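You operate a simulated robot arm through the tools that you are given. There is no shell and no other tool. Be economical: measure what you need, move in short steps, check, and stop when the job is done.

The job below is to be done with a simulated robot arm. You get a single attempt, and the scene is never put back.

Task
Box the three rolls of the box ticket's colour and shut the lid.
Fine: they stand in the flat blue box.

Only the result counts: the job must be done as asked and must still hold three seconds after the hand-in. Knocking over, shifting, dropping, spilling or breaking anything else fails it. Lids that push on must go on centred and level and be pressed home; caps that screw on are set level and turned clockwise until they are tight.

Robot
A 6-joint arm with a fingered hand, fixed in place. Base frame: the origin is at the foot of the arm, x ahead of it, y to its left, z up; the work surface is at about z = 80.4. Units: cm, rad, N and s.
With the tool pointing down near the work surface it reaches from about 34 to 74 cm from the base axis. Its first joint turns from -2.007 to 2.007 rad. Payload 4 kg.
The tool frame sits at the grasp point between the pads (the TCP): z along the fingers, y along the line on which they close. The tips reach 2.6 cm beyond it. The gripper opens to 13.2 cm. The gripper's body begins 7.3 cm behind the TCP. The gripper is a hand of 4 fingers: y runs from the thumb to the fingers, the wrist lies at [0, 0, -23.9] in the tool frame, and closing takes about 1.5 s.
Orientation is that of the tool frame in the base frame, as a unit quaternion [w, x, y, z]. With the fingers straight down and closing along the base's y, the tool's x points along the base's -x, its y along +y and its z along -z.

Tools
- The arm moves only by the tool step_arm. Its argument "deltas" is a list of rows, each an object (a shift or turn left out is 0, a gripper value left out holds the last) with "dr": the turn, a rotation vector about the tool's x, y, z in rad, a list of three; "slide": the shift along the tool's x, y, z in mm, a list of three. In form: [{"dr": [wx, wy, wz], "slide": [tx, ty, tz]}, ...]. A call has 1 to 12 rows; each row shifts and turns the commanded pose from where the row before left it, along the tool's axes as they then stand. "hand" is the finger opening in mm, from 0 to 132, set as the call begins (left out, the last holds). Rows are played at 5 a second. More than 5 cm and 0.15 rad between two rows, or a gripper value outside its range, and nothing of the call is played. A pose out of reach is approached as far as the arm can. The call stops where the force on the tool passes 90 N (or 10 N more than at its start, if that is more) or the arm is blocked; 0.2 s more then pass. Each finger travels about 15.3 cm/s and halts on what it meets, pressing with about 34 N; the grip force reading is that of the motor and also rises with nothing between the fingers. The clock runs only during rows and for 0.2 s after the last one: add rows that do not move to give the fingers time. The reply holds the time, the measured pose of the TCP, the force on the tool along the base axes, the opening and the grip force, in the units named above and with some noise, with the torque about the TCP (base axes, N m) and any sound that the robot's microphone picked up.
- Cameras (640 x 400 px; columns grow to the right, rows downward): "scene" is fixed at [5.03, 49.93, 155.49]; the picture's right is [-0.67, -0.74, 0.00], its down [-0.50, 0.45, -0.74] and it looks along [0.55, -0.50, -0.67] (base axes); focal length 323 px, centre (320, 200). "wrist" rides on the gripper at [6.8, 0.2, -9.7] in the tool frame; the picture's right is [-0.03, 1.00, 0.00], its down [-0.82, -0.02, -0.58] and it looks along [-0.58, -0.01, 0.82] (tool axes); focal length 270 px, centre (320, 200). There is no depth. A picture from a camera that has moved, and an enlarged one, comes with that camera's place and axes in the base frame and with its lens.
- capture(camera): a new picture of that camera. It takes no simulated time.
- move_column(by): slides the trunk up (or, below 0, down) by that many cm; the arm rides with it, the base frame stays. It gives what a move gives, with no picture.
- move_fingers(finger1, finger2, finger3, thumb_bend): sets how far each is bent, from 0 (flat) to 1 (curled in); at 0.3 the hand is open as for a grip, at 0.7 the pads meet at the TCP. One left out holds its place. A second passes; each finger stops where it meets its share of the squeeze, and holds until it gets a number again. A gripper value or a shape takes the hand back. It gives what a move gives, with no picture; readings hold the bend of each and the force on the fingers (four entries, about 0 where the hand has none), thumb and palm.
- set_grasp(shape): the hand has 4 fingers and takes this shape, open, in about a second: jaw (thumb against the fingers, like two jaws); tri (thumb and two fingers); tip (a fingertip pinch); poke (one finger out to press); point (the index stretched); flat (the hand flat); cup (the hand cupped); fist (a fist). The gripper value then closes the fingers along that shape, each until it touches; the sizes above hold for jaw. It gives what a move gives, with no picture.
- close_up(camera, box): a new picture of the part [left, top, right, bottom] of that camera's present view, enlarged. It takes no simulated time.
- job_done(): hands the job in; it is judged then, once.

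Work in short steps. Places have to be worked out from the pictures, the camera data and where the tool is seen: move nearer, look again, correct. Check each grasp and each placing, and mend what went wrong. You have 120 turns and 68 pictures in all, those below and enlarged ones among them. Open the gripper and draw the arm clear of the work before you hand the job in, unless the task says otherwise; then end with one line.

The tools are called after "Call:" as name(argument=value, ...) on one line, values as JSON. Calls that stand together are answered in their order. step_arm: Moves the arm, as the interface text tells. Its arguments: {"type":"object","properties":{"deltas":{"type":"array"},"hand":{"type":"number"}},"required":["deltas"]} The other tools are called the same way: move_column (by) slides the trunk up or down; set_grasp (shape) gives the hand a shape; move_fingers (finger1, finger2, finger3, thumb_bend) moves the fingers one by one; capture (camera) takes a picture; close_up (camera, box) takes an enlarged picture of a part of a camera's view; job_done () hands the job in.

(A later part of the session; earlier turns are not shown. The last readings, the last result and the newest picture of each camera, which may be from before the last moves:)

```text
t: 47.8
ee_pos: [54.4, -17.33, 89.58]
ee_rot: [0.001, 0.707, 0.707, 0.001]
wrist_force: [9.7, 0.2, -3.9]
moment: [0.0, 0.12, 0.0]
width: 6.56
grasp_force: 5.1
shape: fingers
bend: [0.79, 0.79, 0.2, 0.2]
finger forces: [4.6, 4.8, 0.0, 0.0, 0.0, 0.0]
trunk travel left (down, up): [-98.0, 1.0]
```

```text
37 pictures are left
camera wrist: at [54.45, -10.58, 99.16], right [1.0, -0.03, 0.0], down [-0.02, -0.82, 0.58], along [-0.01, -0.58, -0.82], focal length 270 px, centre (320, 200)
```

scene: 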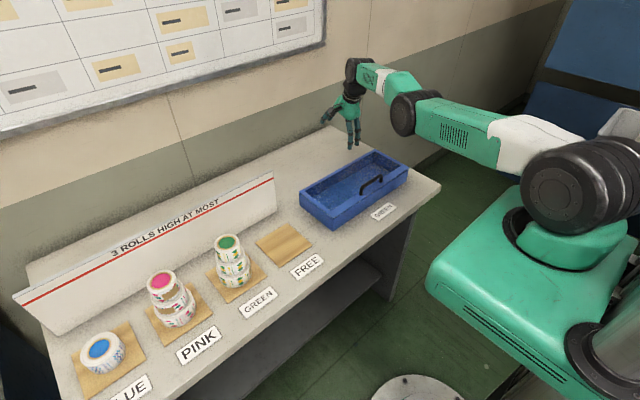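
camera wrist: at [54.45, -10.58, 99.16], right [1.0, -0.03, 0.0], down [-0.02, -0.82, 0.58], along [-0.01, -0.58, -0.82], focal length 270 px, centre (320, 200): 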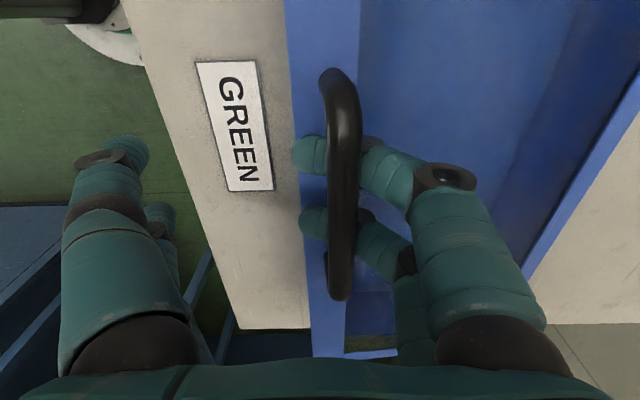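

The hook is solid: both fingertips pass under the bar and the lid is slightly raised. I lift along the arc to about 45°.

Call:
step_arm(deltas=[{"slide": [0, 2, -10]}, {"slide": [0, 3, -9]}, {"slide": [0, 4, -10]}, {"slide": [0, 5, -9]}, {"slide": [0, 9, -9]}, {"slide": [0, 10, -10]}, {"slide": [0, 9, -9]}, {"slide": [0, 9, -9]}, {"slide": [0, 10, -8]}, {"slide": [0, 11, -7]}, {"slide": [0, 0, 0]}])

Call:
close_up(camera="scene", box=[290, 60, 450, 240])

Call:
capture(camera="wrist")

```text
t: 50.2
ee_pos: [61.51, -17.53, 98.46]
ee_rot: [-0.001, 0.707, 0.707, 0.0]
wrist_force: [8.9, -0.1, -17.7]
moment: [-0.03, 0.34, -0.01]
width: 6.74
grasp_force: 9.1
shape: fingers
bend: [0.78, 0.78, 0.2, 0.2]
finger forces: [8.8, 9.4, 0.0, 0.0, 0.1, 0.1]
trunk travel left (down, up): [-98.0, 1.0]
```

```text
2.22 times, centred on (370, 150) of scene
camera zoom: at [5.03, 49.93, 155.49], right [-0.67, -0.74, 0.0], down [-0.5, 0.45, -0.74], along [0.55, -0.5, -0.67], focal length 719 px, centre (209, 311)
```

zoom: 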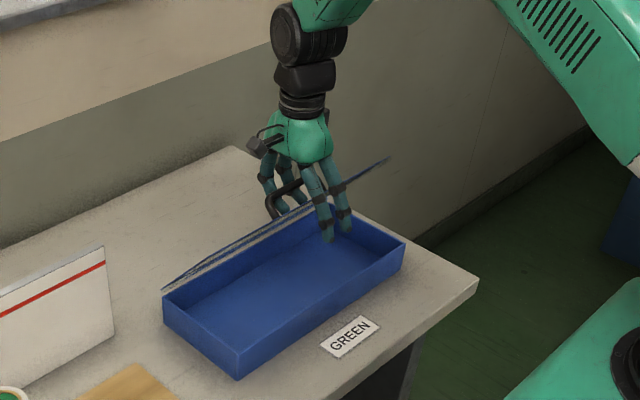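

```text
35 pictures are left
camera wrist: at [61.69, -10.57, 108.09], right [1.0, -0.03, 0.0], down [-0.02, -0.82, 0.58], along [-0.01, -0.58, -0.82], focal length 270 px, centre (320, 200)
```

wrist: 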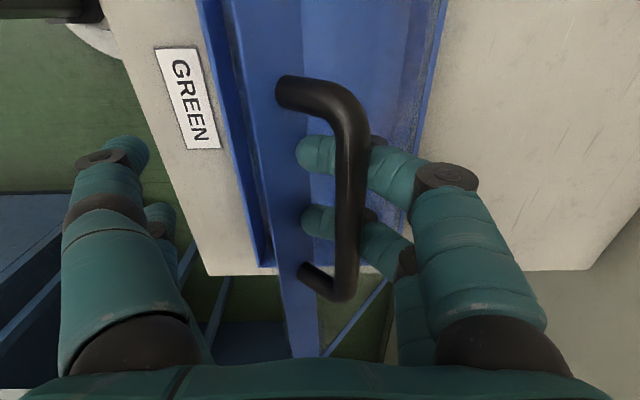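

The thumb and finger3 hang on the inner side of the lid, as planned. I continue to about 65°, then bring thumb and finger3 against the lid's inner face.

Call:
step_arm(deltas=[{"slide": [0, 12, -5]}, {"slide": [0, 12, -4]}, {"slide": [0, 12, -3]}, {"slide": [0, 12, -2]}, {"slide": [0, 10, 0]}, {"slide": [0, 0, 0]}])

Call:
move_fingers(finger3=0.5, thumb_bend=0.5)

Call:
capture(camera="wrist")

Call:
close_up(camera="scene", box=[290, 60, 450, 240])

```text
t: 51.6
ee_pos: [67.34, -17.4, 99.97]
ee_rot: [0.001, 0.707, 0.707, 0.001]
wrist_force: [0.2, -0.8, -3.9]
moment: [0.01, 0.05, -0.03]
width: 6.27
grasp_force: 2.3
shape: fingers
bend: [0.79, 0.79, 0.2, 0.2]
finger forces: [1.8, 1.9, 0.0, 0.0, 0.0, 0.0]
trunk travel left (down, up): [-98.0, 1.0]
```

```text
t: 52.6
ee_pos: [67.27, -17.44, 99.95]
ee_rot: [0.001, 0.707, 0.707, 0.002]
wrist_force: [0.2, -0.5, -4.2]
moment: [0.04, 0.03, 0.0]
width: 2.4
grasp_force: 1.4
shape: fingers
bend: [0.79, 0.79, 0.5, 0.5]
finger forces: [1.6, 1.6, 0.0, 0.1, 0.0, 0.0]
trunk travel left (down, up): [-98.0, 1.0]
```

```text
34 pictures are left
camera wrist: at [67.31, -10.55, 109.63], right [1.0, -0.03, 0.0], down [-0.02, -0.82, 0.58], along [-0.01, -0.58, -0.82], focal length 270 px, centre (320, 200)
```

wrist: 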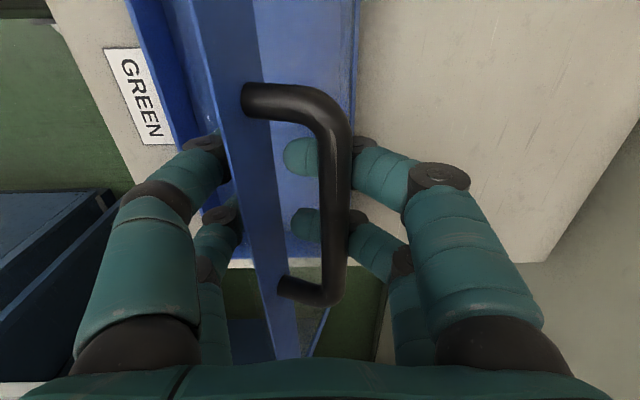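

```text
2.22 times, centred on (370, 150) of scene
camera zoom: at [5.03, 49.93, 155.49], right [-0.67, -0.74, 0.0], down [-0.5, 0.45, -0.74], along [0.55, -0.5, -0.67], focal length 719 px, centre (209, 311)
```

zoom: 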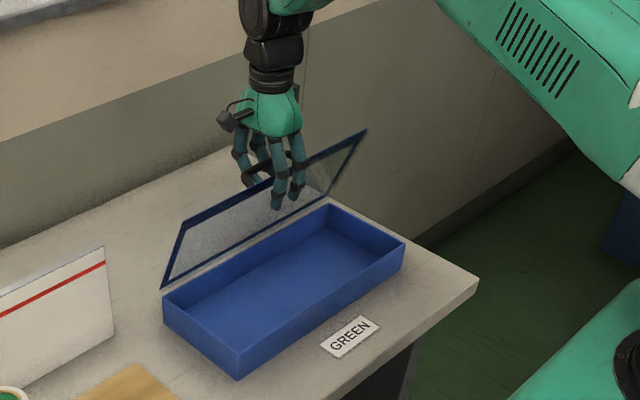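

The thumb side now rests on the inner face with the lid at about 70°. I firm the thumb, then release the two hooking fingers.

Call:
move_fingers(finger3=0.56, thumb_bend=0.56)

Call:
move_fingers(finger1=0.4, finger2=0.4)

Call:
capture(camera="wrist")

```text
t: 53.6
ee_pos: [67.18, -17.41, 99.99]
ee_rot: [0.001, 0.707, 0.707, 0.002]
wrist_force: [1.3, -1.1, -3.8]
moment: [0.01, -0.02, 0.06]
width: 1.65
grasp_force: 2.9
shape: fingers
bend: [0.79, 0.79, 0.56, 0.55]
finger forces: [2.0, 1.9, 0.1, 0.0, 1.7, 0.0]
trunk travel left (down, up): [-98.0, 1.0]
```

```text
t: 54.6
ee_pos: [67.16, -17.29, 100.09]
ee_rot: [0.001, 0.707, 0.707, 0.002]
wrist_force: [-0.4, 0.8, 0.6]
moment: [-0.05, 0.0, 0.02]
width: 7.26
grasp_force: 0.8
shape: fingers
bend: [0.4, 0.4, 0.56, 0.56]
finger forces: [0.1, 0.0, 0.0, 0.1, 0.2, 0.1]
trunk travel left (down, up): [-98.0, 1.0]
```

```text
32 pictures are left
camera wrist: at [67.27, -10.53, 109.66], right [1.0, -0.03, 0.0], down [-0.02, -0.82, 0.58], along [-0.01, -0.58, -0.82], focal length 270 px, centre (320, 200)
```

wrist: 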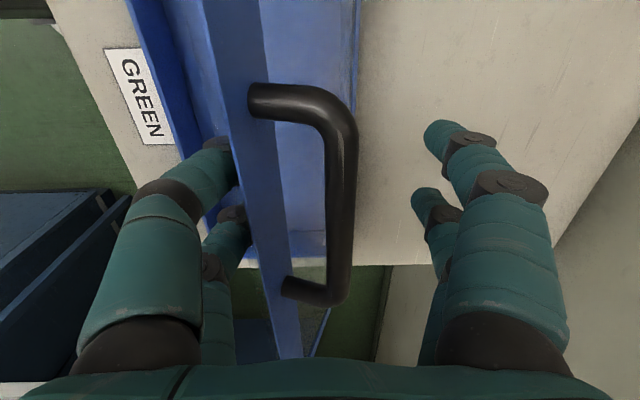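

The lid leans on the thumb side. I push +x to x≈70.8, staying inside reach.

Call:
step_arm(deltas=[{"slide": [0, 9, 0]}, {"slide": [0, 9, 0]}, {"slide": [0, 9, 0]}, {"slide": [0, 9, 0]}, {"slide": [0, 0, 0]}])

Call:
move_fingers(finger3=0.75, thumb_bend=0.75)

Call:
capture(camera="wrist")

Call:
close_up(camera="scene", box=[290, 60, 450, 240])

```text
t: 55.8
ee_pos: [70.86, -17.26, 100.15]
ee_rot: [0.0, 0.707, 0.707, 0.0]
wrist_force: [-0.5, -0.3, 0.0]
moment: [0.0, -0.04, 0.01]
width: 7.25
grasp_force: 0.0
shape: fingers
bend: [0.4, 0.4, 0.56, 0.56]
finger forces: [0.0, 0.1, 0.0, 0.0, 0.0, 0.0]
trunk travel left (down, up): [-98.0, 1.0]
```

```text
t: 56.8
ee_pos: [70.81, -17.23, 100.18]
ee_rot: [0.001, 0.707, 0.707, 0.002]
wrist_force: [-1.4, -1.3, -1.9]
moment: [-0.02, 0.11, 0.02]
width: 4.57
grasp_force: 2.0
shape: fingers
bend: [0.39, 0.4, 0.74, 0.74]
finger forces: [1.1, 0.7, 0.9, 0.1, 1.4, 0.1]
trunk travel left (down, up): [-98.0, 1.0]
```

```text
31 pictures are left
camera wrist: at [70.9, -10.51, 109.69], right [1.0, -0.03, 0.0], down [-0.02, -0.82, 0.58], along [-0.01, -0.58, -0.82], focal length 270 px, centre (320, 200)
```

wrist: 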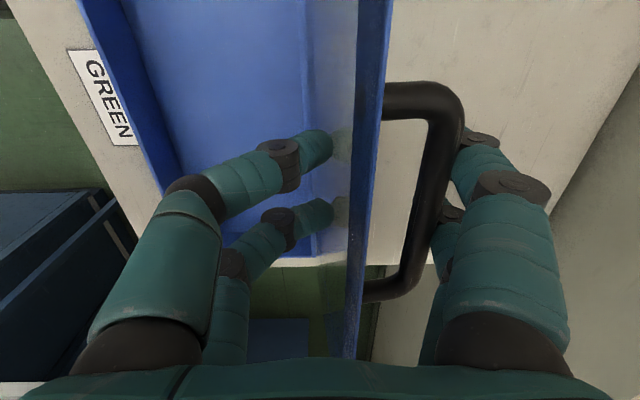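

```text
2.22 times, centred on (370, 150) of scene
camera zoom: at [5.03, 49.93, 155.49], right [-0.67, -0.74, 0.0], down [-0.5, 0.45, -0.74], along [0.55, -0.5, -0.67], focal length 719 px, centre (209, 311)
```

zoom: 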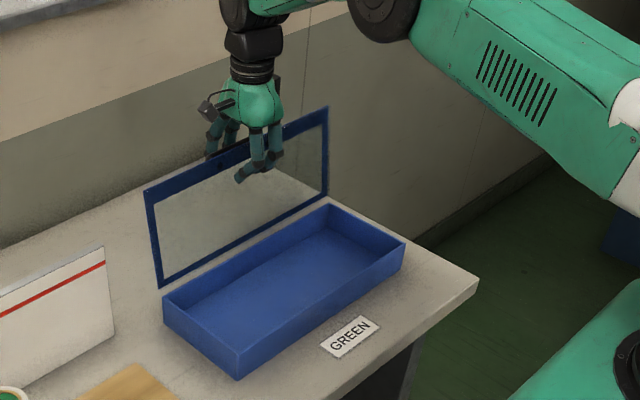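

The lid is past vertical, with the handle resting on the far fingers. I open all fingers wide and then withdraw straight up.

Call:
move_fingers(finger1=0.1, finger2=0.1)

Call:
step_arm(deltas=[{"slide": [0, 0, -10]}, {"slide": [0, -3, -15]}, {"slide": [0, -5, -20]}, {"slide": [0, -5, -20]}, {"slide": [0, 0, 0]}])

Call:
capture(camera="scene")

```text
t: 57.8
ee_pos: [70.74, -17.24, 100.23]
ee_rot: [0.001, 0.707, 0.707, 0.001]
wrist_force: [-0.1, 0.7, 0.9]
moment: [-0.02, 0.02, 0.02]
width: 7.84
grasp_force: 0.2
shape: fingers
bend: [0.1, 0.1, 0.75, 0.75]
finger forces: [0.0, 0.1, 0.0, 0.0, 0.0, 0.1]
trunk travel left (down, up): [-98.0, 1.0]
```

```text
t: 59.0
ee_pos: [69.63, -17.37, 106.63]
ee_rot: [0.002, 0.707, 0.707, 0.0]
wrist_force: [0.1, -0.8, 0.9]
moment: [-0.01, -0.02, -0.02]
width: 7.87
grasp_force: 0.0
shape: fingers
bend: [0.1, 0.1, 0.75, 0.75]
finger forces: [0.0, 0.0, 0.0, 0.0, 0.1, 0.0]
trunk travel left (down, up): [-98.0, 1.0]
```

```text
29 pictures are left
```

scene: 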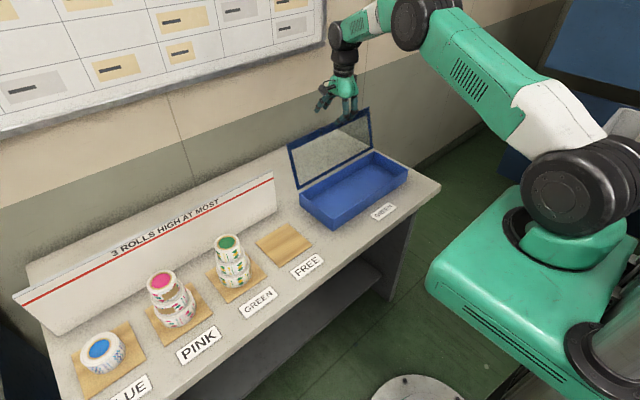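

The lid stays open, leaning back. I withdraw toward the base, then turn the hand back to close along y and head for the green stack.

Call:
step_arm(deltas=[{"slide": [0, -30, -20]}, {"slide": [0, -40, -20]}, {"slide": [0, -40, -20]}, {"slide": [0, -40, 0]}, {"slide": [40, -20, 0]}, {"slide": [45, 0, 0]}, {"slide": [45, 0, 0]}, {"slide": [45, 0, 0]}, {"slide": [45, 0, 0]}, {"slide": [45, 0, 0]}, {"slide": [45, 0, 0]}, {"slide": [0, 0, 0]}], hand=132)

Call:
step_arm(deltas=[{"dr": [0, 0, -0.1309]}, {"dr": [0, 0, -0.1309]}, {"dr": [0, 0, -0.1309]}, {"dr": [0, 0, -0.1309]}, {"dr": [0, 0, -0.1309]}, {"dr": [0, 0, -0.1309]}, {"dr": [0, 0, -0.1309]}, {"dr": [0, 0, -0.1309]}, {"dr": [0, 0, -0.1309]}, {"dr": [0, 0, -0.1309]}, {"dr": [0, 0, -0.1309]}, {"dr": [0, 0, -0.1309]}])

Call:
capture(camera="wrist")

```text
t: 61.6
ee_pos: [52.53, 13.52, 112.73]
ee_rot: [0.001, 0.708, 0.706, 0.001]
wrist_force: [0.4, 0.3, 0.5]
moment: [0.03, -0.01, 0.0]
width: 13.18
grasp_force: 0.1
shape: jaw
bend: [0.3, 0.3, 0.3, 0.3]
finger forces: [0.0, 0.0, 0.0, 0.1, 0.0, 0.1]
trunk travel left (down, up): [-98.0, 1.0]
```

```text
t: 64.2
ee_pos: [52.46, 13.63, 112.56]
ee_rot: [0.001, -0.001, 1.0, 0.001]
wrist_force: [0.1, -1.0, 0.3]
moment: [0.02, 0.01, 0.02]
width: 13.19
grasp_force: 0.1
shape: jaw
bend: [0.3, 0.3, 0.3, 0.3]
finger forces: [0.0, 0.0, 0.0, 0.1, 0.0, 0.1]
trunk travel left (down, up): [-98.0, 1.0]
```

```text
28 pictures are left
camera wrist: at [45.54, 13.8, 122.12], right [0.02, 1.0, 0.0], down [0.81, -0.02, 0.58], along [0.58, -0.01, -0.81], focal length 270 px, centre (320, 200)
```

wrist: 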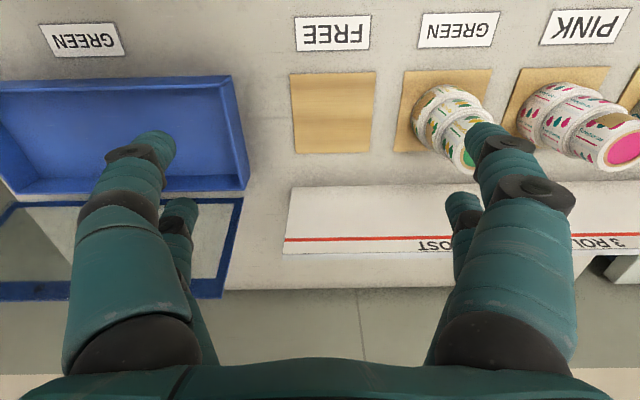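

I move over the green stack's y to localise it.

Call:
step_arm(deltas=[{"slide": [0, 45, 0]}, {"slide": [0, 45, 0]}, {"slide": [0, 45, 0]}, {"slide": [0, 50, 0]}, {"slide": [0, 0, 0]}])

Call:
capture(camera="wrist")

```text
t: 65.4
ee_pos: [52.56, 32.04, 112.53]
ee_rot: [0.002, 0.0, 1.0, 0.001]
wrist_force: [1.1, 0.4, 0.2]
moment: [-0.03, -0.02, -0.02]
width: 13.19
grasp_force: 0.0
shape: jaw
bend: [0.3, 0.3, 0.3, 0.3]
finger forces: [0.0, 0.0, 0.0, 0.0, 0.0, 0.1]
trunk travel left (down, up): [-98.0, 1.0]
```

```text
27 pictures are left
camera wrist: at [45.64, 32.24, 122.17], right [0.03, 1.0, 0.0], down [0.81, -0.02, 0.58], along [0.58, -0.01, -0.81], focal length 270 px, centre (320, 200)
```

wrist: 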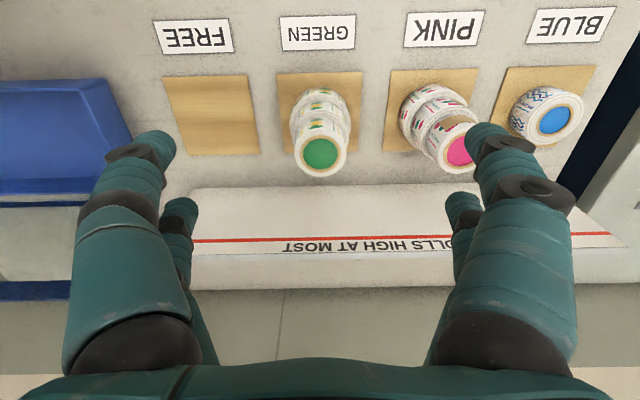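

The green stack is centred at (58.8, 32.0) with its top at z≈94.9 and rolls about 4.7 high. The top roll is about 6 cm wide. I move over it and down to just above the top.

Call:
step_arm(deltas=[{"slide": [-32, 0, 0]}, {"slide": [-31, 0, 0]}, {"slide": [0, 0, 40]}, {"slide": [0, 0, 40]}, {"slide": [0, 0, 40]}, {"slide": [0, 0, 0]}], hand=110)

Call:
capture(camera="wrist")

Call:
close_up(camera="scene", box=[140, 180, 300, 300])

```text
t: 66.8
ee_pos: [58.85, 32.03, 100.69]
ee_rot: [0.001, -0.001, 1.0, 0.0]
wrist_force: [0.1, 0.4, 0.3]
moment: [0.05, 0.0, 0.01]
width: 10.99
grasp_force: 0.1
shape: jaw
bend: [0.56, 0.56, 0.56, 0.4]
finger forces: [0.0, 0.1, 0.1, 0.0, 0.0, 0.0]
trunk travel left (down, up): [-98.0, 1.0]
```

```text
26 pictures are left
camera wrist: at [51.87, 32.27, 110.2], right [0.03, 1.0, 0.0], down [0.81, -0.02, 0.58], along [0.58, -0.01, -0.81], focal length 270 px, centre (320, 200)
```

wrist: 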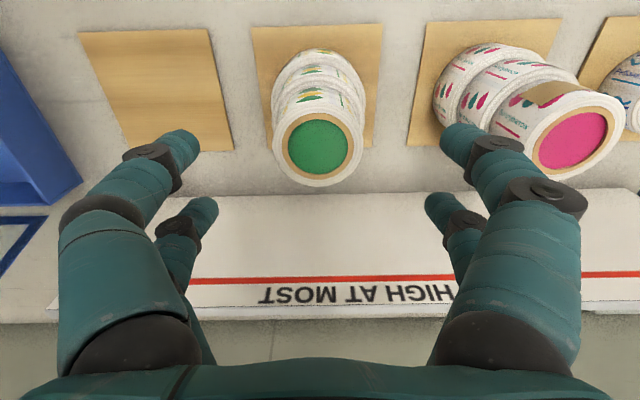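

```text
3.33 times, centred on (220, 240) of scene
camera zoom: at [5.03, 49.93, 155.49], right [-0.67, -0.74, 0.0], down [-0.5, 0.45, -0.74], along [0.55, -0.5, -0.67], focal length 1078 px, centre (653, 67)
```

zoom: 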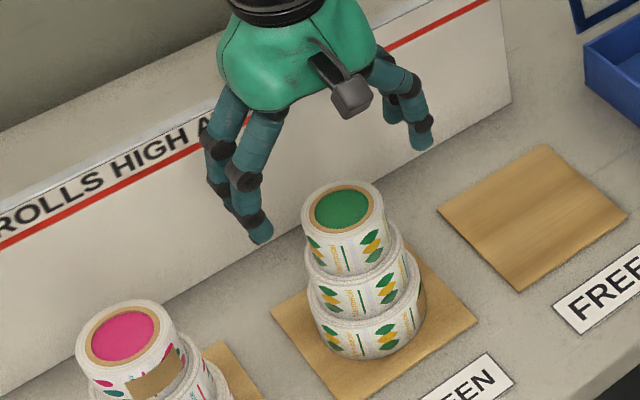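

The alignment is good. I descend to z≈93.7 and close on the top roll.

Call:
step_arm(deltas=[{"slide": [0, 0, 35]}, {"slide": [0, 0, 34]}, {"slide": [0, 0, 0]}])

Call:
step_arm(deltas=[{"slide": [0, 0, 0]}, {"slide": [0, 0, 0]}, {"slide": [0, 0, 0]}, {"slide": [0, 0, 0]}, {"slide": [0, 0, 0]}, {"slide": [0, 0, 0]}], hand=30)

Call:
close_up(camera="scene", box=[140, 180, 300, 300])

```text
t: 67.6
ee_pos: [58.86, 32.17, 93.56]
ee_rot: [0.001, 0.0, 1.0, 0.001]
wrist_force: [0.2, 0.3, 0.2]
moment: [0.01, -0.03, 0.03]
width: 11.02
grasp_force: 0.0
shape: jaw
bend: [0.56, 0.56, 0.56, 0.4]
finger forces: [0.0, 0.1, 0.1, 0.0, 0.0, 0.0]
trunk travel left (down, up): [-98.0, 1.0]
```

```text
t: 69.0
ee_pos: [58.84, 32.18, 93.67]
ee_rot: [0.002, 0.001, 1.0, 0.0]
wrist_force: [0.6, -0.4, 0.1]
moment: [-0.02, -0.03, -0.03]
width: 3.77
grasp_force: 33.6
shape: jaw
bend: [0.74, 0.73, 0.73, 0.7]
finger forces: [30.3, 34.4, 32.5, 0.0, 26.9, 0.0]
trunk travel left (down, up): [-98.0, 1.0]
```

```text
3.33 times, centred on (220, 240) of scene
camera zoom: at [5.03, 49.93, 155.49], right [-0.67, -0.74, 0.0], down [-0.5, 0.45, -0.74], along [0.55, -0.5, -0.67], focal length 1078 px, centre (653, 67)
```

zoom: 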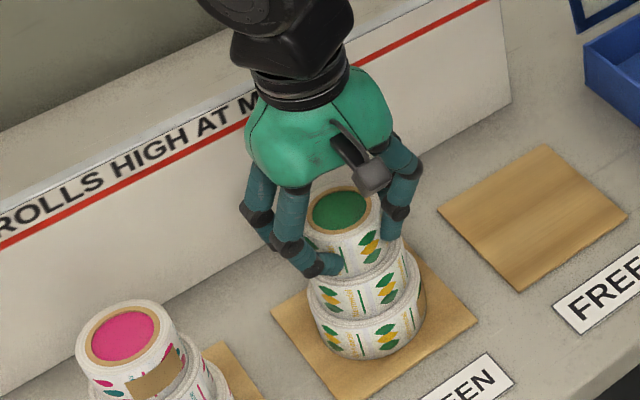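

All digits press with about 30 N. I lift 4 cm and check that the other two rolls stay.

Call:
step_arm(deltas=[{"slide": [0, 0, -5]}, {"slide": [0, 0, -10]}, {"slide": [0, 0, -25]}, {"slide": [0, 0, 0]}])

Call:
close_up(camera="scene", box=[140, 180, 300, 300])

```text
t: 70.0
ee_pos: [58.72, 32.2, 97.68]
ee_rot: [0.0, 0.0, 1.0, 0.001]
wrist_force: [0.5, 0.0, 0.2]
moment: [0.0, 0.0, -0.02]
width: 3.72
grasp_force: 34.3
shape: jaw
bend: [0.74, 0.73, 0.73, 0.7]
finger forces: [30.5, 34.4, 32.4, 0.0, 26.9, 0.0]
trunk travel left (down, up): [-98.0, 1.0]
```

```text
3.33 times, centred on (220, 240) of scene
camera zoom: at [5.03, 49.93, 155.49], right [-0.67, -0.74, 0.0], down [-0.5, 0.45, -0.74], along [0.55, -0.5, -0.67], focal length 1078 px, centre (653, 67)
```

zoom: 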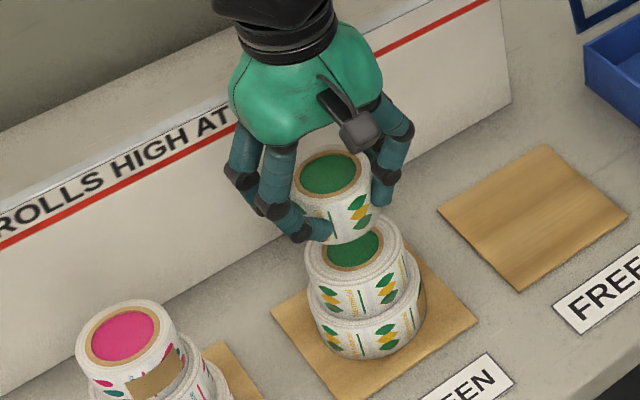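

The top roll came away cleanly. I raise it and carry it to above the box at y≈-29.5, x≈60.5.

Call:
step_arm(deltas=[{"slide": [0, 0, -40]}, {"slide": [0, -10, -40]}, {"slide": [0, -47, 0]}, {"slide": [0, -47, 0]}, {"slide": [0, -47, 0]}, {"slide": [0, -47, 0]}, {"slide": [0, -47, 0]}, {"slide": [0, -47, 0]}, {"slide": [0, -47, 0]}, {"slide": [0, -47, 0]}, {"slide": [0, -47, 0]}, {"slide": [0, -47, 0]}])

Call:
step_arm(deltas=[{"slide": [-18, -46, 0]}, {"slide": [0, -46, 0]}, {"slide": [0, -45, 0]}, {"slide": [0, 0, 0]}])

Call:
capture(camera="wrist")

```text
t: 72.6
ee_pos: [58.68, -15.94, 105.6]
ee_rot: [0.002, 0.0, 1.0, 0.001]
wrist_force: [-0.8, -0.7, 0.1]
moment: [0.02, 0.01, 0.0]
width: 3.66
grasp_force: 34.2
shape: jaw
bend: [0.74, 0.73, 0.73, 0.7]
finger forces: [31.0, 35.2, 34.0, 0.1, 26.3, 0.0]
trunk travel left (down, up): [-98.0, 1.0]
```

```text
t: 73.6
ee_pos: [60.46, -29.61, 105.66]
ee_rot: [0.002, 0.001, 1.0, 0.0]
wrist_force: [0.2, 0.3, -0.7]
moment: [-0.03, -0.02, -0.03]
width: 3.62
grasp_force: 33.7
shape: jaw
bend: [0.74, 0.73, 0.73, 0.71]
finger forces: [31.3, 35.7, 35.8, 0.0, 26.7, 0.1]
trunk travel left (down, up): [-98.0, 1.0]
```

```text
22 pictures are left
camera wrist: at [53.57, -29.38, 115.26], right [0.03, 1.0, 0.0], down [0.81, -0.02, 0.58], along [0.58, -0.01, -0.81], focal length 270 px, centre (320, 200)
```

wrist: 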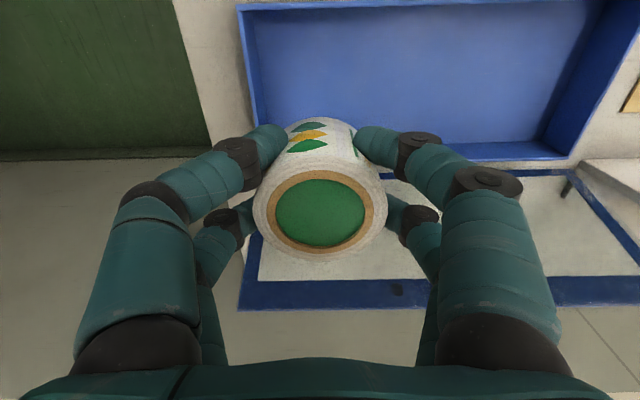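

The box interior spans x≈54–66.4, y≈-36.3–0, and the hand is well centred over it. I descend, slowing near the floor.

Call:
step_arm(deltas=[{"slide": [0, 0, 45]}, {"slide": [0, 0, 45]}, {"slide": [0, 0, 45]}, {"slide": [0, 0, 45]}, {"slide": [0, 0, 15]}, {"slide": [0, 0, 7]}, {"slide": [0, 0, 3]}, {"slide": [0, 0, 3]}, {"slide": [0, 0, 0]}])

Call:
close_up(camera="scene", box=[280, 90, 440, 240])

```text
t: 75.6
ee_pos: [60.59, -29.46, 84.86]
ee_rot: [0.002, 0.0, 1.0, 0.0]
wrist_force: [0.7, 0.4, -0.2]
moment: [-0.03, 0.02, 0.02]
width: 3.56
grasp_force: 34.4
shape: jaw
bend: [0.74, 0.73, 0.73, 0.71]
finger forces: [31.8, 36.3, 36.3, 0.0, 27.4, 0.0]
trunk travel left (down, up): [-98.0, 1.0]
```

```text
2.67 times, centred on (360, 165) of scene
camera zoom: at [5.03, 49.93, 155.49], right [-0.67, -0.74, 0.0], down [-0.5, 0.45, -0.74], along [0.55, -0.5, -0.67], focal length 862 px, centre (213, 293)
```

zoom: 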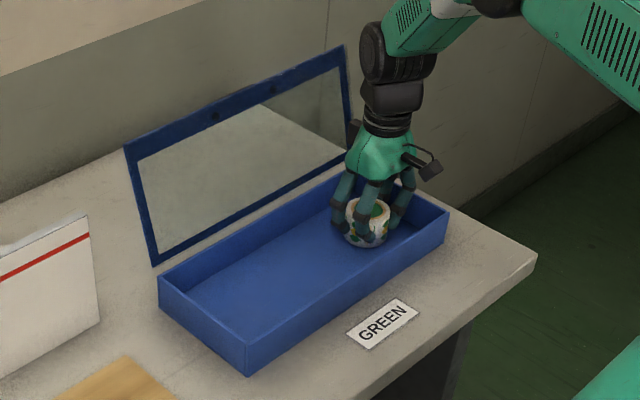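

No contact yet at z 84.9. I lower in 2 mm rows until the force rises.

Call:
step_arm(deltas=[{"slide": [0, 0, 2]}, {"slide": [0, 0, 2]}, {"slide": [0, 0, 0]}])

Call:
step_arm(deltas=[{"slide": [0, 0, 2]}, {"slide": [0, 0, 0]}])

```text
t: 76.4
ee_pos: [60.72, -29.6, 84.46]
ee_rot: [0.002, -0.001, 1.0, 0.0]
wrist_force: [-0.4, 0.0, 3.1]
moment: [0.04, -0.09, 0.02]
width: 3.54
grasp_force: 33.9
shape: jaw
bend: [0.74, 0.73, 0.73, 0.71]
finger forces: [32.1, 36.6, 36.5, 0.0, 27.5, 0.1]
trunk travel left (down, up): [-98.0, 1.0]
```

```text
t: 77.0
ee_pos: [60.64, -29.36, 84.46]
ee_rot: [0.003, 0.0, 1.0, -0.001]
wrist_force: [-0.8, -0.3, 16.3]
moment: [0.03, -0.04, 0.03]
width: 3.58
grasp_force: 33.9
shape: jaw
bend: [0.74, 0.73, 0.73, 0.71]
finger forces: [33.8, 37.7, 37.5, 0.0, 28.8, 0.1]
trunk travel left (down, up): [-98.0, 1.0]
```

The roll is on the floor, with 16 N up. I open moderately and withdraw straight up.

Call:
step_arm(deltas=[{"slide": [0, 0, -1]}, {"slide": [0, 0, 0]}, {"slide": [0, 0, 0]}, {"slide": [0, 0, 0]}], hand=75)

Call:
step_arm(deltas=[{"slide": [0, 0, -10]}, {"slide": [0, 0, -30]}, {"slide": [0, 0, -45]}, {"slide": [0, 0, -45]}, {"slide": [0, 0, -45]}, {"slide": [0, 0, -35]}, {"slide": [0, 0, 0]}])

Call:
capture(camera="wrist")

```text
t: 78.0
ee_pos: [60.6, -29.5, 84.33]
ee_rot: [0.002, 0.0, 1.0, 0.0]
wrist_force: [0.5, 0.6, 0.4]
moment: [0.04, 0.0, -0.02]
width: 7.42
grasp_force: 0.0
shape: jaw
bend: [0.72, 0.72, 0.72, 0.7]
finger forces: [0.1, 0.0, 0.0, 0.0, 0.0, 0.0]
trunk travel left (down, up): [-98.0, 1.0]
```

```text
t: 79.6
ee_pos: [60.54, -29.49, 105.22]
ee_rot: [0.001, -0.001, 1.0, 0.001]
wrist_force: [0.2, 0.1, 0.9]
moment: [0.02, -0.04, 0.03]
width: 7.41
grasp_force: 0.0
shape: jaw
bend: [0.72, 0.72, 0.72, 0.7]
finger forces: [0.0, 0.0, 0.0, 0.0, 0.1, 0.0]
trunk travel left (down, up): [-98.0, 1.0]
```

```text
20 pictures are left
camera wrist: at [53.69, -29.4, 114.81], right [0.03, 1.0, 0.0], down [0.81, -0.02, 0.58], along [0.58, -0.01, -0.81], focal length 270 px, centre (320, 200)
```

wrist: 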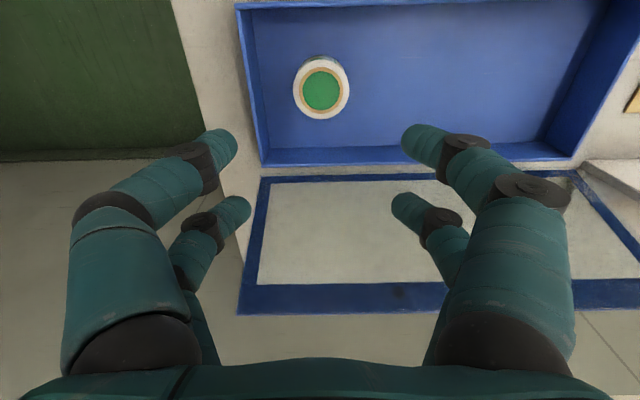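

The roll stands upright in the box. I return to the stack for the middle roll, whose top is at z≈90.2.

Call:
step_arm(deltas=[{"slide": [0, 47, 0]}, {"slide": [0, 47, 0]}, {"slide": [0, 47, 0]}, {"slide": [0, 47, 0]}, {"slide": [0, 47, 0]}, {"slide": [0, 47, 0]}, {"slide": [0, 47, 0]}, {"slide": [0, 47, 0]}, {"slide": [0, 47, 0]}, {"slide": [0, 47, 0]}, {"slide": [0, 47, 0]}, {"slide": [17, 45, 0]}], hand=110)

Call:
step_arm(deltas=[{"slide": [0, 47, 0]}, {"slide": [0, 7, 45]}, {"slide": [0, 0, 40]}, {"slide": [0, 0, 0]}])

Call:
capture(camera="wrist")

```text
t: 82.2
ee_pos: [58.86, 26.78, 105.46]
ee_rot: [0.001, 0.001, 1.0, 0.0]
wrist_force: [1.2, 0.6, -0.1]
moment: [0.01, 0.02, -0.01]
width: 10.97
grasp_force: 0.0
shape: jaw
bend: [0.56, 0.56, 0.56, 0.4]
finger forces: [0.1, 0.1, 0.0, 0.1, 0.0, 0.0]
trunk travel left (down, up): [-98.0, 1.0]
```

```text
t: 83.2
ee_pos: [59.08, 31.96, 96.84]
ee_rot: [0.002, -0.001, 1.0, 0.001]
wrist_force: [0.0, 0.1, -0.7]
moment: [0.01, 0.01, -0.01]
width: 10.98
grasp_force: 0.2
shape: jaw
bend: [0.56, 0.56, 0.56, 0.4]
finger forces: [0.0, 0.0, 0.0, 0.0, 0.1, 0.1]
trunk travel left (down, up): [-98.0, 1.0]
```

```text
19 pictures are left
camera wrist: at [52.0, 32.08, 106.45], right [0.03, 1.0, 0.0], down [0.81, -0.02, 0.58], along [0.58, -0.01, -0.81], focal length 270 px, centre (320, 200)
```

wrist: 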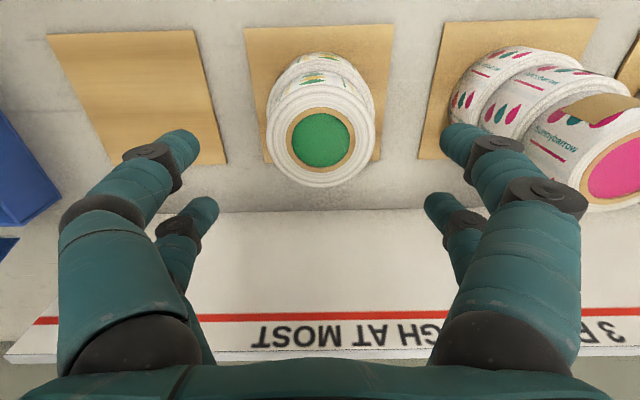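

The middle roll is centred at (58.7, 32.0), about 7 cm wide. I descend to z≈88.9 and grip.

Call:
step_arm(deltas=[{"slide": [3, 0, 40]}, {"slide": [0, 0, 39]}, {"slide": [0, 0, 0]}])

Call:
step_arm(deltas=[{"slide": [0, 0, 0]}, {"slide": [0, 0, 0]}, {"slide": [0, 0, 0]}, {"slide": [0, 0, 0]}, {"slide": [0, 0, 0]}, {"slide": [0, 0, 0]}], hand=30)

Call:
step_arm(deltas=[{"slide": [0, 0, -5]}, {"slide": [0, 0, -10]}, {"slide": [0, 0, -25]}, {"slide": [0, 0, 0]}])

Call:
close_up(camera="scene", box=[140, 180, 300, 300])

```text
t: 84.0
ee_pos: [58.64, 31.9, 88.85]
ee_rot: [0.003, 0.001, 1.0, 0.001]
wrist_force: [-0.3, 0.5, 0.7]
moment: [0.03, 0.05, -0.01]
width: 10.97
grasp_force: 0.1
shape: jaw
bend: [0.56, 0.56, 0.56, 0.4]
finger forces: [0.0, 0.0, 0.0, 0.0, 0.1, 0.1]
trunk travel left (down, up): [-98.0, 1.0]
```

```text
t: 85.4
ee_pos: [58.74, 31.98, 88.94]
ee_rot: [0.001, 0.0, 1.0, 0.0]
wrist_force: [-0.3, 0.3, -0.8]
moment: [-0.01, 0.0, -0.01]
width: 5.13
grasp_force: 34.0
shape: jaw
bend: [0.74, 0.73, 0.73, 0.7]
finger forces: [29.9, 33.3, 32.6, 0.1, 26.6, 0.1]
trunk travel left (down, up): [-98.0, 1.0]
```

```text
t: 86.4
ee_pos: [58.59, 32.15, 93.0]
ee_rot: [0.001, 0.001, 1.0, -0.001]
wrist_force: [0.8, 0.3, -1.6]
moment: [0.01, -0.01, -0.02]
width: 5.07
grasp_force: 34.2
shape: jaw
bend: [0.74, 0.73, 0.73, 0.7]
finger forces: [30.1, 33.3, 32.7, 0.0, 26.5, 0.0]
trunk travel left (down, up): [-98.0, 1.0]
```

```text
3.33 times, centred on (220, 240) of scene
camera zoom: at [5.03, 49.93, 155.49], right [-0.67, -0.74, 0.0], down [-0.5, 0.45, -0.74], along [0.55, -0.5, -0.67], focal length 1078 px, centre (653, 67)
```

zoom: 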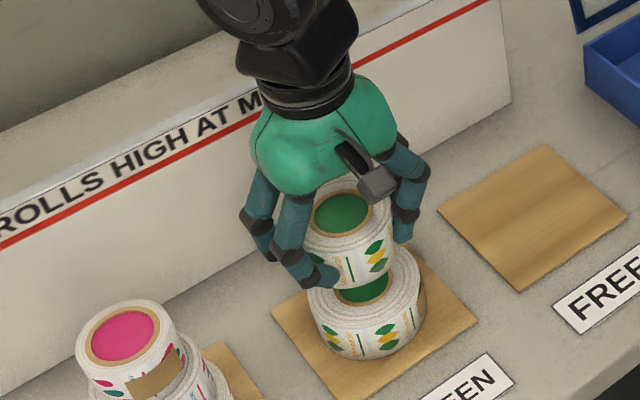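

The middle roll is held and the bottom one stays. I carry it to y≈-19.3.

Call:
step_arm(deltas=[{"slide": [0, 0, -45]}, {"slide": [0, 0, -45]}, {"slide": [0, -46, -20]}, {"slide": [0, -47, 0]}, {"slide": [0, -47, 0]}, {"slide": [0, -47, 0]}, {"slide": [0, -47, 0]}, {"slide": [0, -47, 0]}, {"slide": [0, -47, 0]}, {"slide": [0, -47, 0]}, {"slide": [0, -47, 0]}, {"slide": [-18, -46, 0]}])

Call:
step_arm(deltas=[{"slide": [0, -47, 0]}, {"slide": [0, 0, 45]}, {"slide": [0, 0, 45]}, {"slide": [0, 0, 0]}])

Call:
capture(camera="wrist")

```text
refused: row 3 steps farther than a row can; nothing moved
```

```text
t: 87.2
ee_pos: [59.77, 27.99, 86.97]
ee_rot: [0.019, 0.001, 1.0, 0.011]
wrist_force: [-14.6, -8.7, 70.2]
moment: [0.2, 0.14, 0.01]
width: 4.89
grasp_force: 33.6
shape: jaw
bend: [0.8, 0.79, 0.73, 0.72]
finger forces: [42.2, 50.6, 42.6, 0.1, 38.0, 0.1]
trunk travel left (down, up): [-98.0, 1.0]
stopped in row 4: the force on the tool passed its limit (the readings are from after the stop); the commanded pose is now the measured one
```

```text
17 pictures are left
camera wrist: at [52.42, 28.01, 96.19], right [0.03, 1.0, 0.02], down [0.79, -0.03, 0.61], along [0.61, 0.0, -0.79], focal length 270 px, centre (320, 200)
```

wrist: 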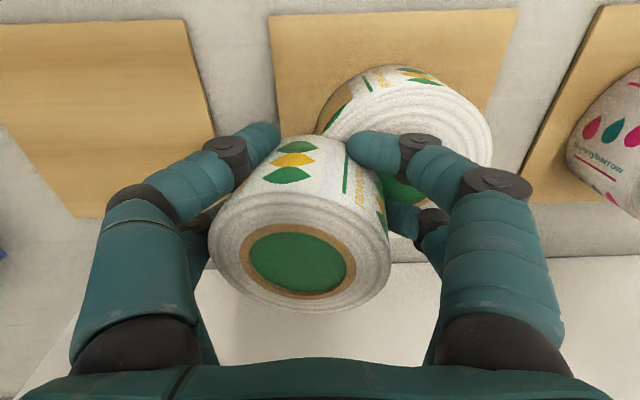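

My first call was refused, but the second still ran and pressed the held roll onto the bottom one. I lift straight up now and check the damage.

Call:
step_arm(deltas=[{"slide": [0, 0, -5]}, {"slide": [0, 0, -10]}, {"slide": [0, 0, -40]}, {"slide": [0, 0, -40]}, {"slide": [0, 0, -40]}, {"slide": [0, 0, 0]}])

Call:
capture(camera="wrist")

Call:
close_up(camera="scene", box=[140, 180, 300, 300])

```text
t: 88.6
ee_pos: [59.18, 27.72, 99.07]
ee_rot: [0.01, 0.0, 1.0, 0.006]
wrist_force: [-0.8, 0.3, -2.0]
moment: [0.01, 0.01, 0.01]
width: 4.63
grasp_force: 33.6
shape: jaw
bend: [0.78, 0.75, 0.73, 0.72]
finger forces: [27.1, 33.3, 38.2, 0.1, 30.4, 0.0]
trunk travel left (down, up): [-98.0, 1.0]
```

```text
16 pictures are left
camera wrist: at [52.1, 27.81, 108.54], right [0.03, 1.0, 0.01], down [0.8, -0.03, 0.59], along [0.59, -0.01, -0.8], focal length 270 px, centre (320, 200)
```

wrist: 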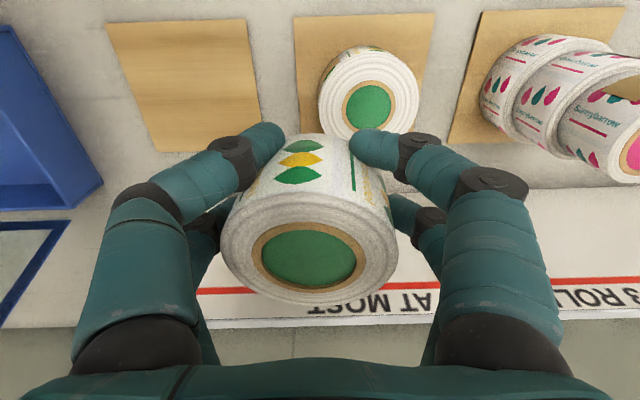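

```text
3.33 times, centred on (220, 240) of scene
camera zoom: at [5.03, 49.93, 155.49], right [-0.67, -0.74, 0.0], down [-0.5, 0.45, -0.74], along [0.55, -0.5, -0.67], focal length 1078 px, centre (653, 67)
```

zoom: 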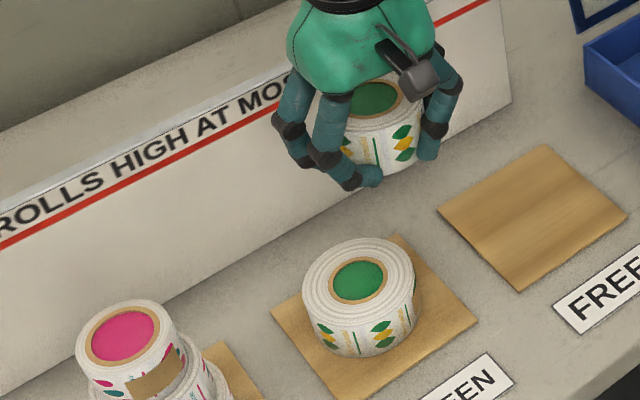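

Luckily the bottom roll still stands flat, and the held roll is only a little skewed. I correct the slight hand tilt and carry it to y≈-19.3.

Call:
step_arm(deltas=[{"dr": [0.012, 0.02, 0], "slide": [0, 0, -30]}, {"slide": [0, -47, 0]}, {"slide": [0, -47, 0]}, {"slide": [0, -47, 0]}, {"slide": [0, -47, 0]}, {"slide": [0, -47, 0]}, {"slide": [0, -47, 0]}, {"slide": [0, -47, 0]}, {"slide": [0, -47, 0]}, {"slide": [0, -47, 0]}, {"slide": [-12, -45, 0]}, {"slide": [0, 0, 0]}])

Call:
capture(camera="wrist")

```text
t: 91.2
ee_pos: [60.13, -19.16, 102.21]
ee_rot: [0.002, 0.001, 1.0, 0.0]
wrist_force: [0.4, 1.1, -0.6]
moment: [0.0, 0.0, -0.01]
width: 4.56
grasp_force: 33.8
shape: jaw
bend: [0.77, 0.75, 0.73, 0.72]
finger forces: [25.1, 33.4, 38.0, 0.0, 28.0, 0.0]
trunk travel left (down, up): [-98.0, 1.0]
```

```text
14 pictures are left
camera wrist: at [53.26, -18.98, 111.73], right [0.03, 1.0, 0.0], down [0.81, -0.02, 0.58], along [0.58, -0.01, -0.81], focal length 270 px, centre (320, 200)
```

wrist: 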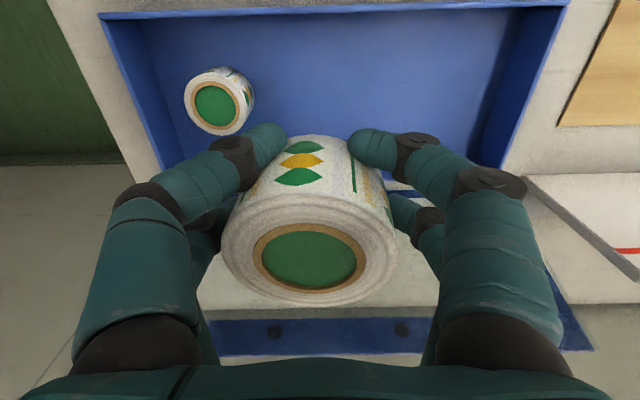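

I shift 8 mm toward +y for finger clearance from the first roll and descend.

Call:
step_arm(deltas=[{"slide": [0, 8, 40]}, {"slide": [0, 0, 45]}, {"slide": [0, 0, 45]}, {"slide": [0, 0, 30]}, {"slide": [0, 0, 7]}, {"slide": [0, 0, 4]}, {"slide": [0, 0, 2]}, {"slide": [0, 0, 0]}])

```text
t: 93.0
ee_pos: [60.37, -18.29, 84.82]
ee_rot: [0.002, 0.001, 1.0, 0.001]
wrist_force: [-0.1, -0.6, -1.6]
moment: [0.02, 0.02, 0.0]
width: 4.53
grasp_force: 34.1
shape: jaw
bend: [0.77, 0.75, 0.73, 0.72]
finger forces: [25.6, 33.2, 37.9, 0.1, 28.1, 0.0]
trunk travel left (down, up): [-98.0, 1.0]
```

No contact yet. I go on in 2 mm rows.

Call:
step_arm(deltas=[{"slide": [0, 0, 2]}, {"slide": [0, 0, 2]}, {"slide": [0, 0, 0]}])

Call:
step_arm(deltas=[{"slide": [0, 0, 2]}, {"slide": [0, 0, 0]}])

```text
t: 93.8
ee_pos: [60.38, -18.27, 84.39]
ee_rot: [0.003, 0.001, 1.0, 0.001]
wrist_force: [-0.2, -0.1, -1.6]
moment: [-0.05, 0.01, 0.01]
width: 4.54
grasp_force: 34.3
shape: jaw
bend: [0.77, 0.75, 0.73, 0.72]
finger forces: [25.6, 33.3, 37.9, 0.0, 28.1, 0.0]
trunk travel left (down, up): [-98.0, 1.0]
```

```text
t: 94.4
ee_pos: [60.2, -18.16, 84.29]
ee_rot: [0.001, 0.002, 1.0, 0.001]
wrist_force: [0.5, 0.2, -0.5]
moment: [0.0, 0.08, -0.03]
width: 4.53
grasp_force: 33.9
shape: jaw
bend: [0.77, 0.75, 0.73, 0.72]
finger forces: [25.6, 33.3, 37.9, 0.1, 28.1, 0.0]
trunk travel left (down, up): [-98.0, 1.0]
```

Call:
step_arm(deltas=[{"slide": [0, 0, 2]}, {"slide": [0, 0, 0]}])

Call:
step_arm(deltas=[{"slide": [0, 0, 2]}, {"slide": [0, 0, 0]}])

```text
t: 95.0
ee_pos: [60.27, -18.28, 84.06]
ee_rot: [0.001, 0.001, 1.0, 0.001]
wrist_force: [-0.7, 0.1, -0.6]
moment: [0.02, 0.01, 0.0]
width: 4.54
grasp_force: 34.4
shape: jaw
bend: [0.77, 0.75, 0.73, 0.72]
finger forces: [25.6, 33.2, 37.9, 0.1, 28.2, 0.0]
trunk travel left (down, up): [-98.0, 1.0]
```

```text
t: 95.6
ee_pos: [60.3, -18.31, 83.82]
ee_rot: [0.001, 0.0, 1.0, 0.002]
wrist_force: [-0.3, -0.8, -0.5]
moment: [0.01, 0.02, -0.03]
width: 4.54
grasp_force: 34.5
shape: jaw
bend: [0.77, 0.75, 0.73, 0.72]
finger forces: [25.6, 33.4, 37.9, 0.1, 28.1, 0.1]
trunk travel left (down, up): [-98.0, 1.0]
```

The weight reading fell from -1.6 N to about -0.5 N, which may be light contact, but it is near the noise. I go down 2 mm and then 1 mm more before releasing.

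Call:
step_arm(deltas=[{"slide": [0, 0, 2]}, {"slide": [0, 0, 0]}])

Call:
close_up(camera="scene", box=[280, 90, 440, 240])

```text
t: 96.2
ee_pos: [60.38, -18.15, 83.63]
ee_rot: [0.001, 0.0, 1.0, 0.001]
wrist_force: [0.7, 0.0, -1.2]
moment: [0.01, 0.01, -0.02]
width: 4.55
grasp_force: 33.8
shape: jaw
bend: [0.77, 0.75, 0.73, 0.72]
finger forces: [25.7, 33.4, 37.8, 0.0, 28.1, 0.1]
trunk travel left (down, up): [-98.0, 1.0]
```

```text
2.67 times, centred on (360, 165) of scene
camera zoom: at [5.03, 49.93, 155.49], right [-0.67, -0.74, 0.0], down [-0.5, 0.45, -0.74], along [0.55, -0.5, -0.67], focal length 862 px, centre (213, 293)
```

zoom: 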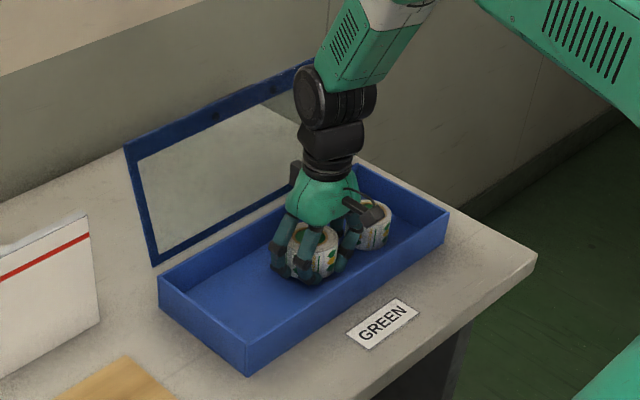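

The roll slid up in the hand during the earlier press, so its bottom is still above the floor. I continue down until either the roll or the fingertips touch.

Call:
step_arm(deltas=[{"slide": [0, 0, 2]}, {"slide": [0, 0, 2]}, {"slide": [0, 0, 0]}])

Call:
step_arm(deltas=[{"slide": [0, 0, 2]}, {"slide": [0, 0, 0]}])

```text
t: 97.0
ee_pos: [60.36, -18.29, 83.17]
ee_rot: [0.002, 0.001, 1.0, 0.001]
wrist_force: [0.0, -0.1, 0.2]
moment: [0.01, -0.03, 0.02]
width: 4.55
grasp_force: 33.9
shape: jaw
bend: [0.77, 0.75, 0.73, 0.72]
finger forces: [25.7, 33.4, 37.8, 0.0, 28.0, 0.0]
trunk travel left (down, up): [-98.0, 1.0]
```

```text
t: 97.6
ee_pos: [60.39, -18.31, 83.14]
ee_rot: [0.003, 0.001, 1.0, 0.001]
wrist_force: [-0.8, -0.5, 4.7]
moment: [-0.17, -0.22, -0.05]
width: 4.53
grasp_force: 33.8
shape: jaw
bend: [0.77, 0.75, 0.73, 0.72]
finger forces: [25.7, 33.2, 37.4, 0.1, 28.3, 0.0]
trunk travel left (down, up): [-98.0, 1.0]
```

There is contact now, at 4.7 N. I open by a limited amount so the roll settles, then withdraw.

Call:
step_arm(deltas=[{"slide": [0, 0, 1]}, {"slide": [0, 0, 0]}])

Call:
step_arm(deltas=[{"slide": [0, 0, 0]}, {"slide": [0, 0, 0]}, {"slide": [0, 0, 0]}, {"slide": [0, 0, 0]}], hand=76)

Call:
step_arm(deltas=[{"slide": [0, 0, -10]}, {"slide": [0, 0, -30]}, {"slide": [0, 0, -45]}, {"slide": [0, 0, -45]}, {"slide": [0, 0, -45]}, {"slide": [0, 0, -45]}, {"slide": [0, 0, 0]}])

Call:
capture(camera="wrist")

```text
t: 98.2
ee_pos: [60.27, -18.27, 82.98]
ee_rot: [0.003, 0.0, 1.0, 0.0]
wrist_force: [-0.1, -0.4, 8.6]
moment: [-0.27, -0.34, 0.02]
width: 4.53
grasp_force: 34.4
shape: jaw
bend: [0.77, 0.75, 0.73, 0.72]
finger forces: [25.6, 33.2, 37.0, 0.0, 28.1, 0.0]
trunk travel left (down, up): [-98.0, 1.0]
```

```text
t: 99.2
ee_pos: [60.39, -18.32, 82.94]
ee_rot: [0.003, 0.001, 1.0, 0.0]
wrist_force: [1.2, -4.0, 15.5]
moment: [0.2, -0.06, 0.04]
width: 7.26
grasp_force: 0.0
shape: jaw
bend: [0.74, 0.73, 0.72, 0.7]
finger forces: [6.3, 4.9, 4.5, 0.0, 0.0, 0.1]
trunk travel left (down, up): [-98.0, 1.0]
```

```text
t: 100.8
ee_pos: [60.22, -18.38, 104.89]
ee_rot: [0.0, 0.001, 1.0, 0.001]
wrist_force: [0.1, 0.0, 0.0]
moment: [-0.05, -0.02, 0.03]
width: 7.58
grasp_force: 0.0
shape: jaw
bend: [0.72, 0.72, 0.72, 0.7]
finger forces: [0.0, 0.1, 0.0, 0.0, 0.0, 0.0]
trunk travel left (down, up): [-98.0, 1.0]
```

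```text
12 pictures are left
camera wrist: at [53.35, -18.14, 114.48], right [0.03, 1.0, 0.0], down [0.81, -0.02, 0.58], along [0.58, -0.01, -0.82], focal length 270 px, centre (320, 200)
```

wrist: 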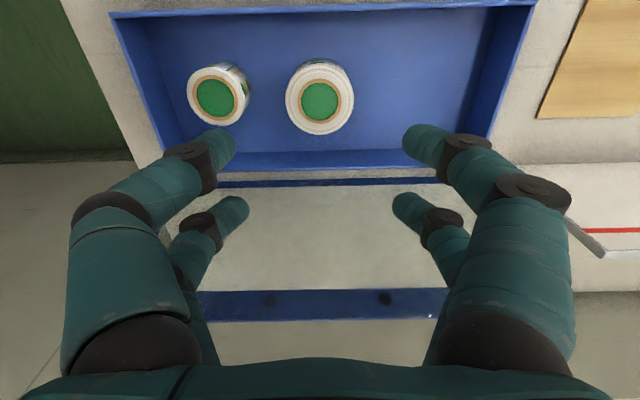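

Both rolls stand flat. I go back for the bottom roll and look at it from above first.

Call:
step_arm(deltas=[{"slide": [0, 46, 0]}, {"slide": [0, 46, 0]}, {"slide": [0, 46, 0]}, {"slide": [0, 46, 0]}, {"slide": [0, 46, 0]}, {"slide": [0, 46, 0]}, {"slide": [0, 46, 0]}, {"slide": [0, 46, 0]}, {"slide": [0, 46, 0]}, {"slide": [0, 46, 0]}, {"slide": [14, 44, 0]}, {"slide": [0, 0, 40]}], hand=132)

Call:
capture(camera="wrist")

```text
t: 103.4
ee_pos: [59.09, 32.22, 100.97]
ee_rot: [0.002, 0.001, 1.0, 0.001]
wrist_force: [0.4, 0.6, -0.5]
moment: [0.05, -0.01, 0.0]
width: 13.18
grasp_force: 0.1
shape: jaw
bend: [0.3, 0.3, 0.3, 0.3]
finger forces: [0.0, 0.0, 0.0, 0.1, 0.0, 0.0]
trunk travel left (down, up): [-98.0, 1.0]
```

```text
11 pictures are left
camera wrist: at [52.09, 32.34, 110.57], right [0.03, 1.0, 0.0], down [0.81, -0.02, 0.58], along [0.58, -0.01, -0.81], focal length 270 px, centre (320, 200)
```

wrist: 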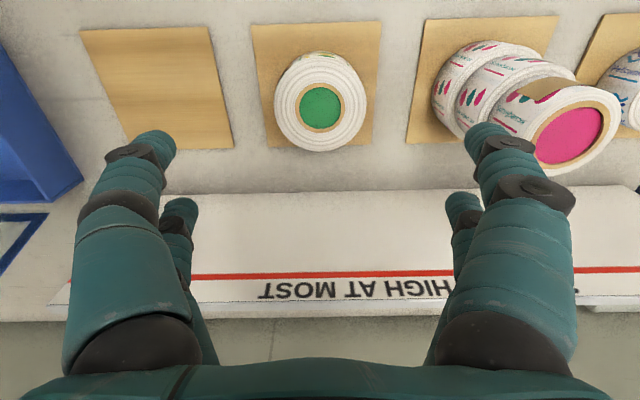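

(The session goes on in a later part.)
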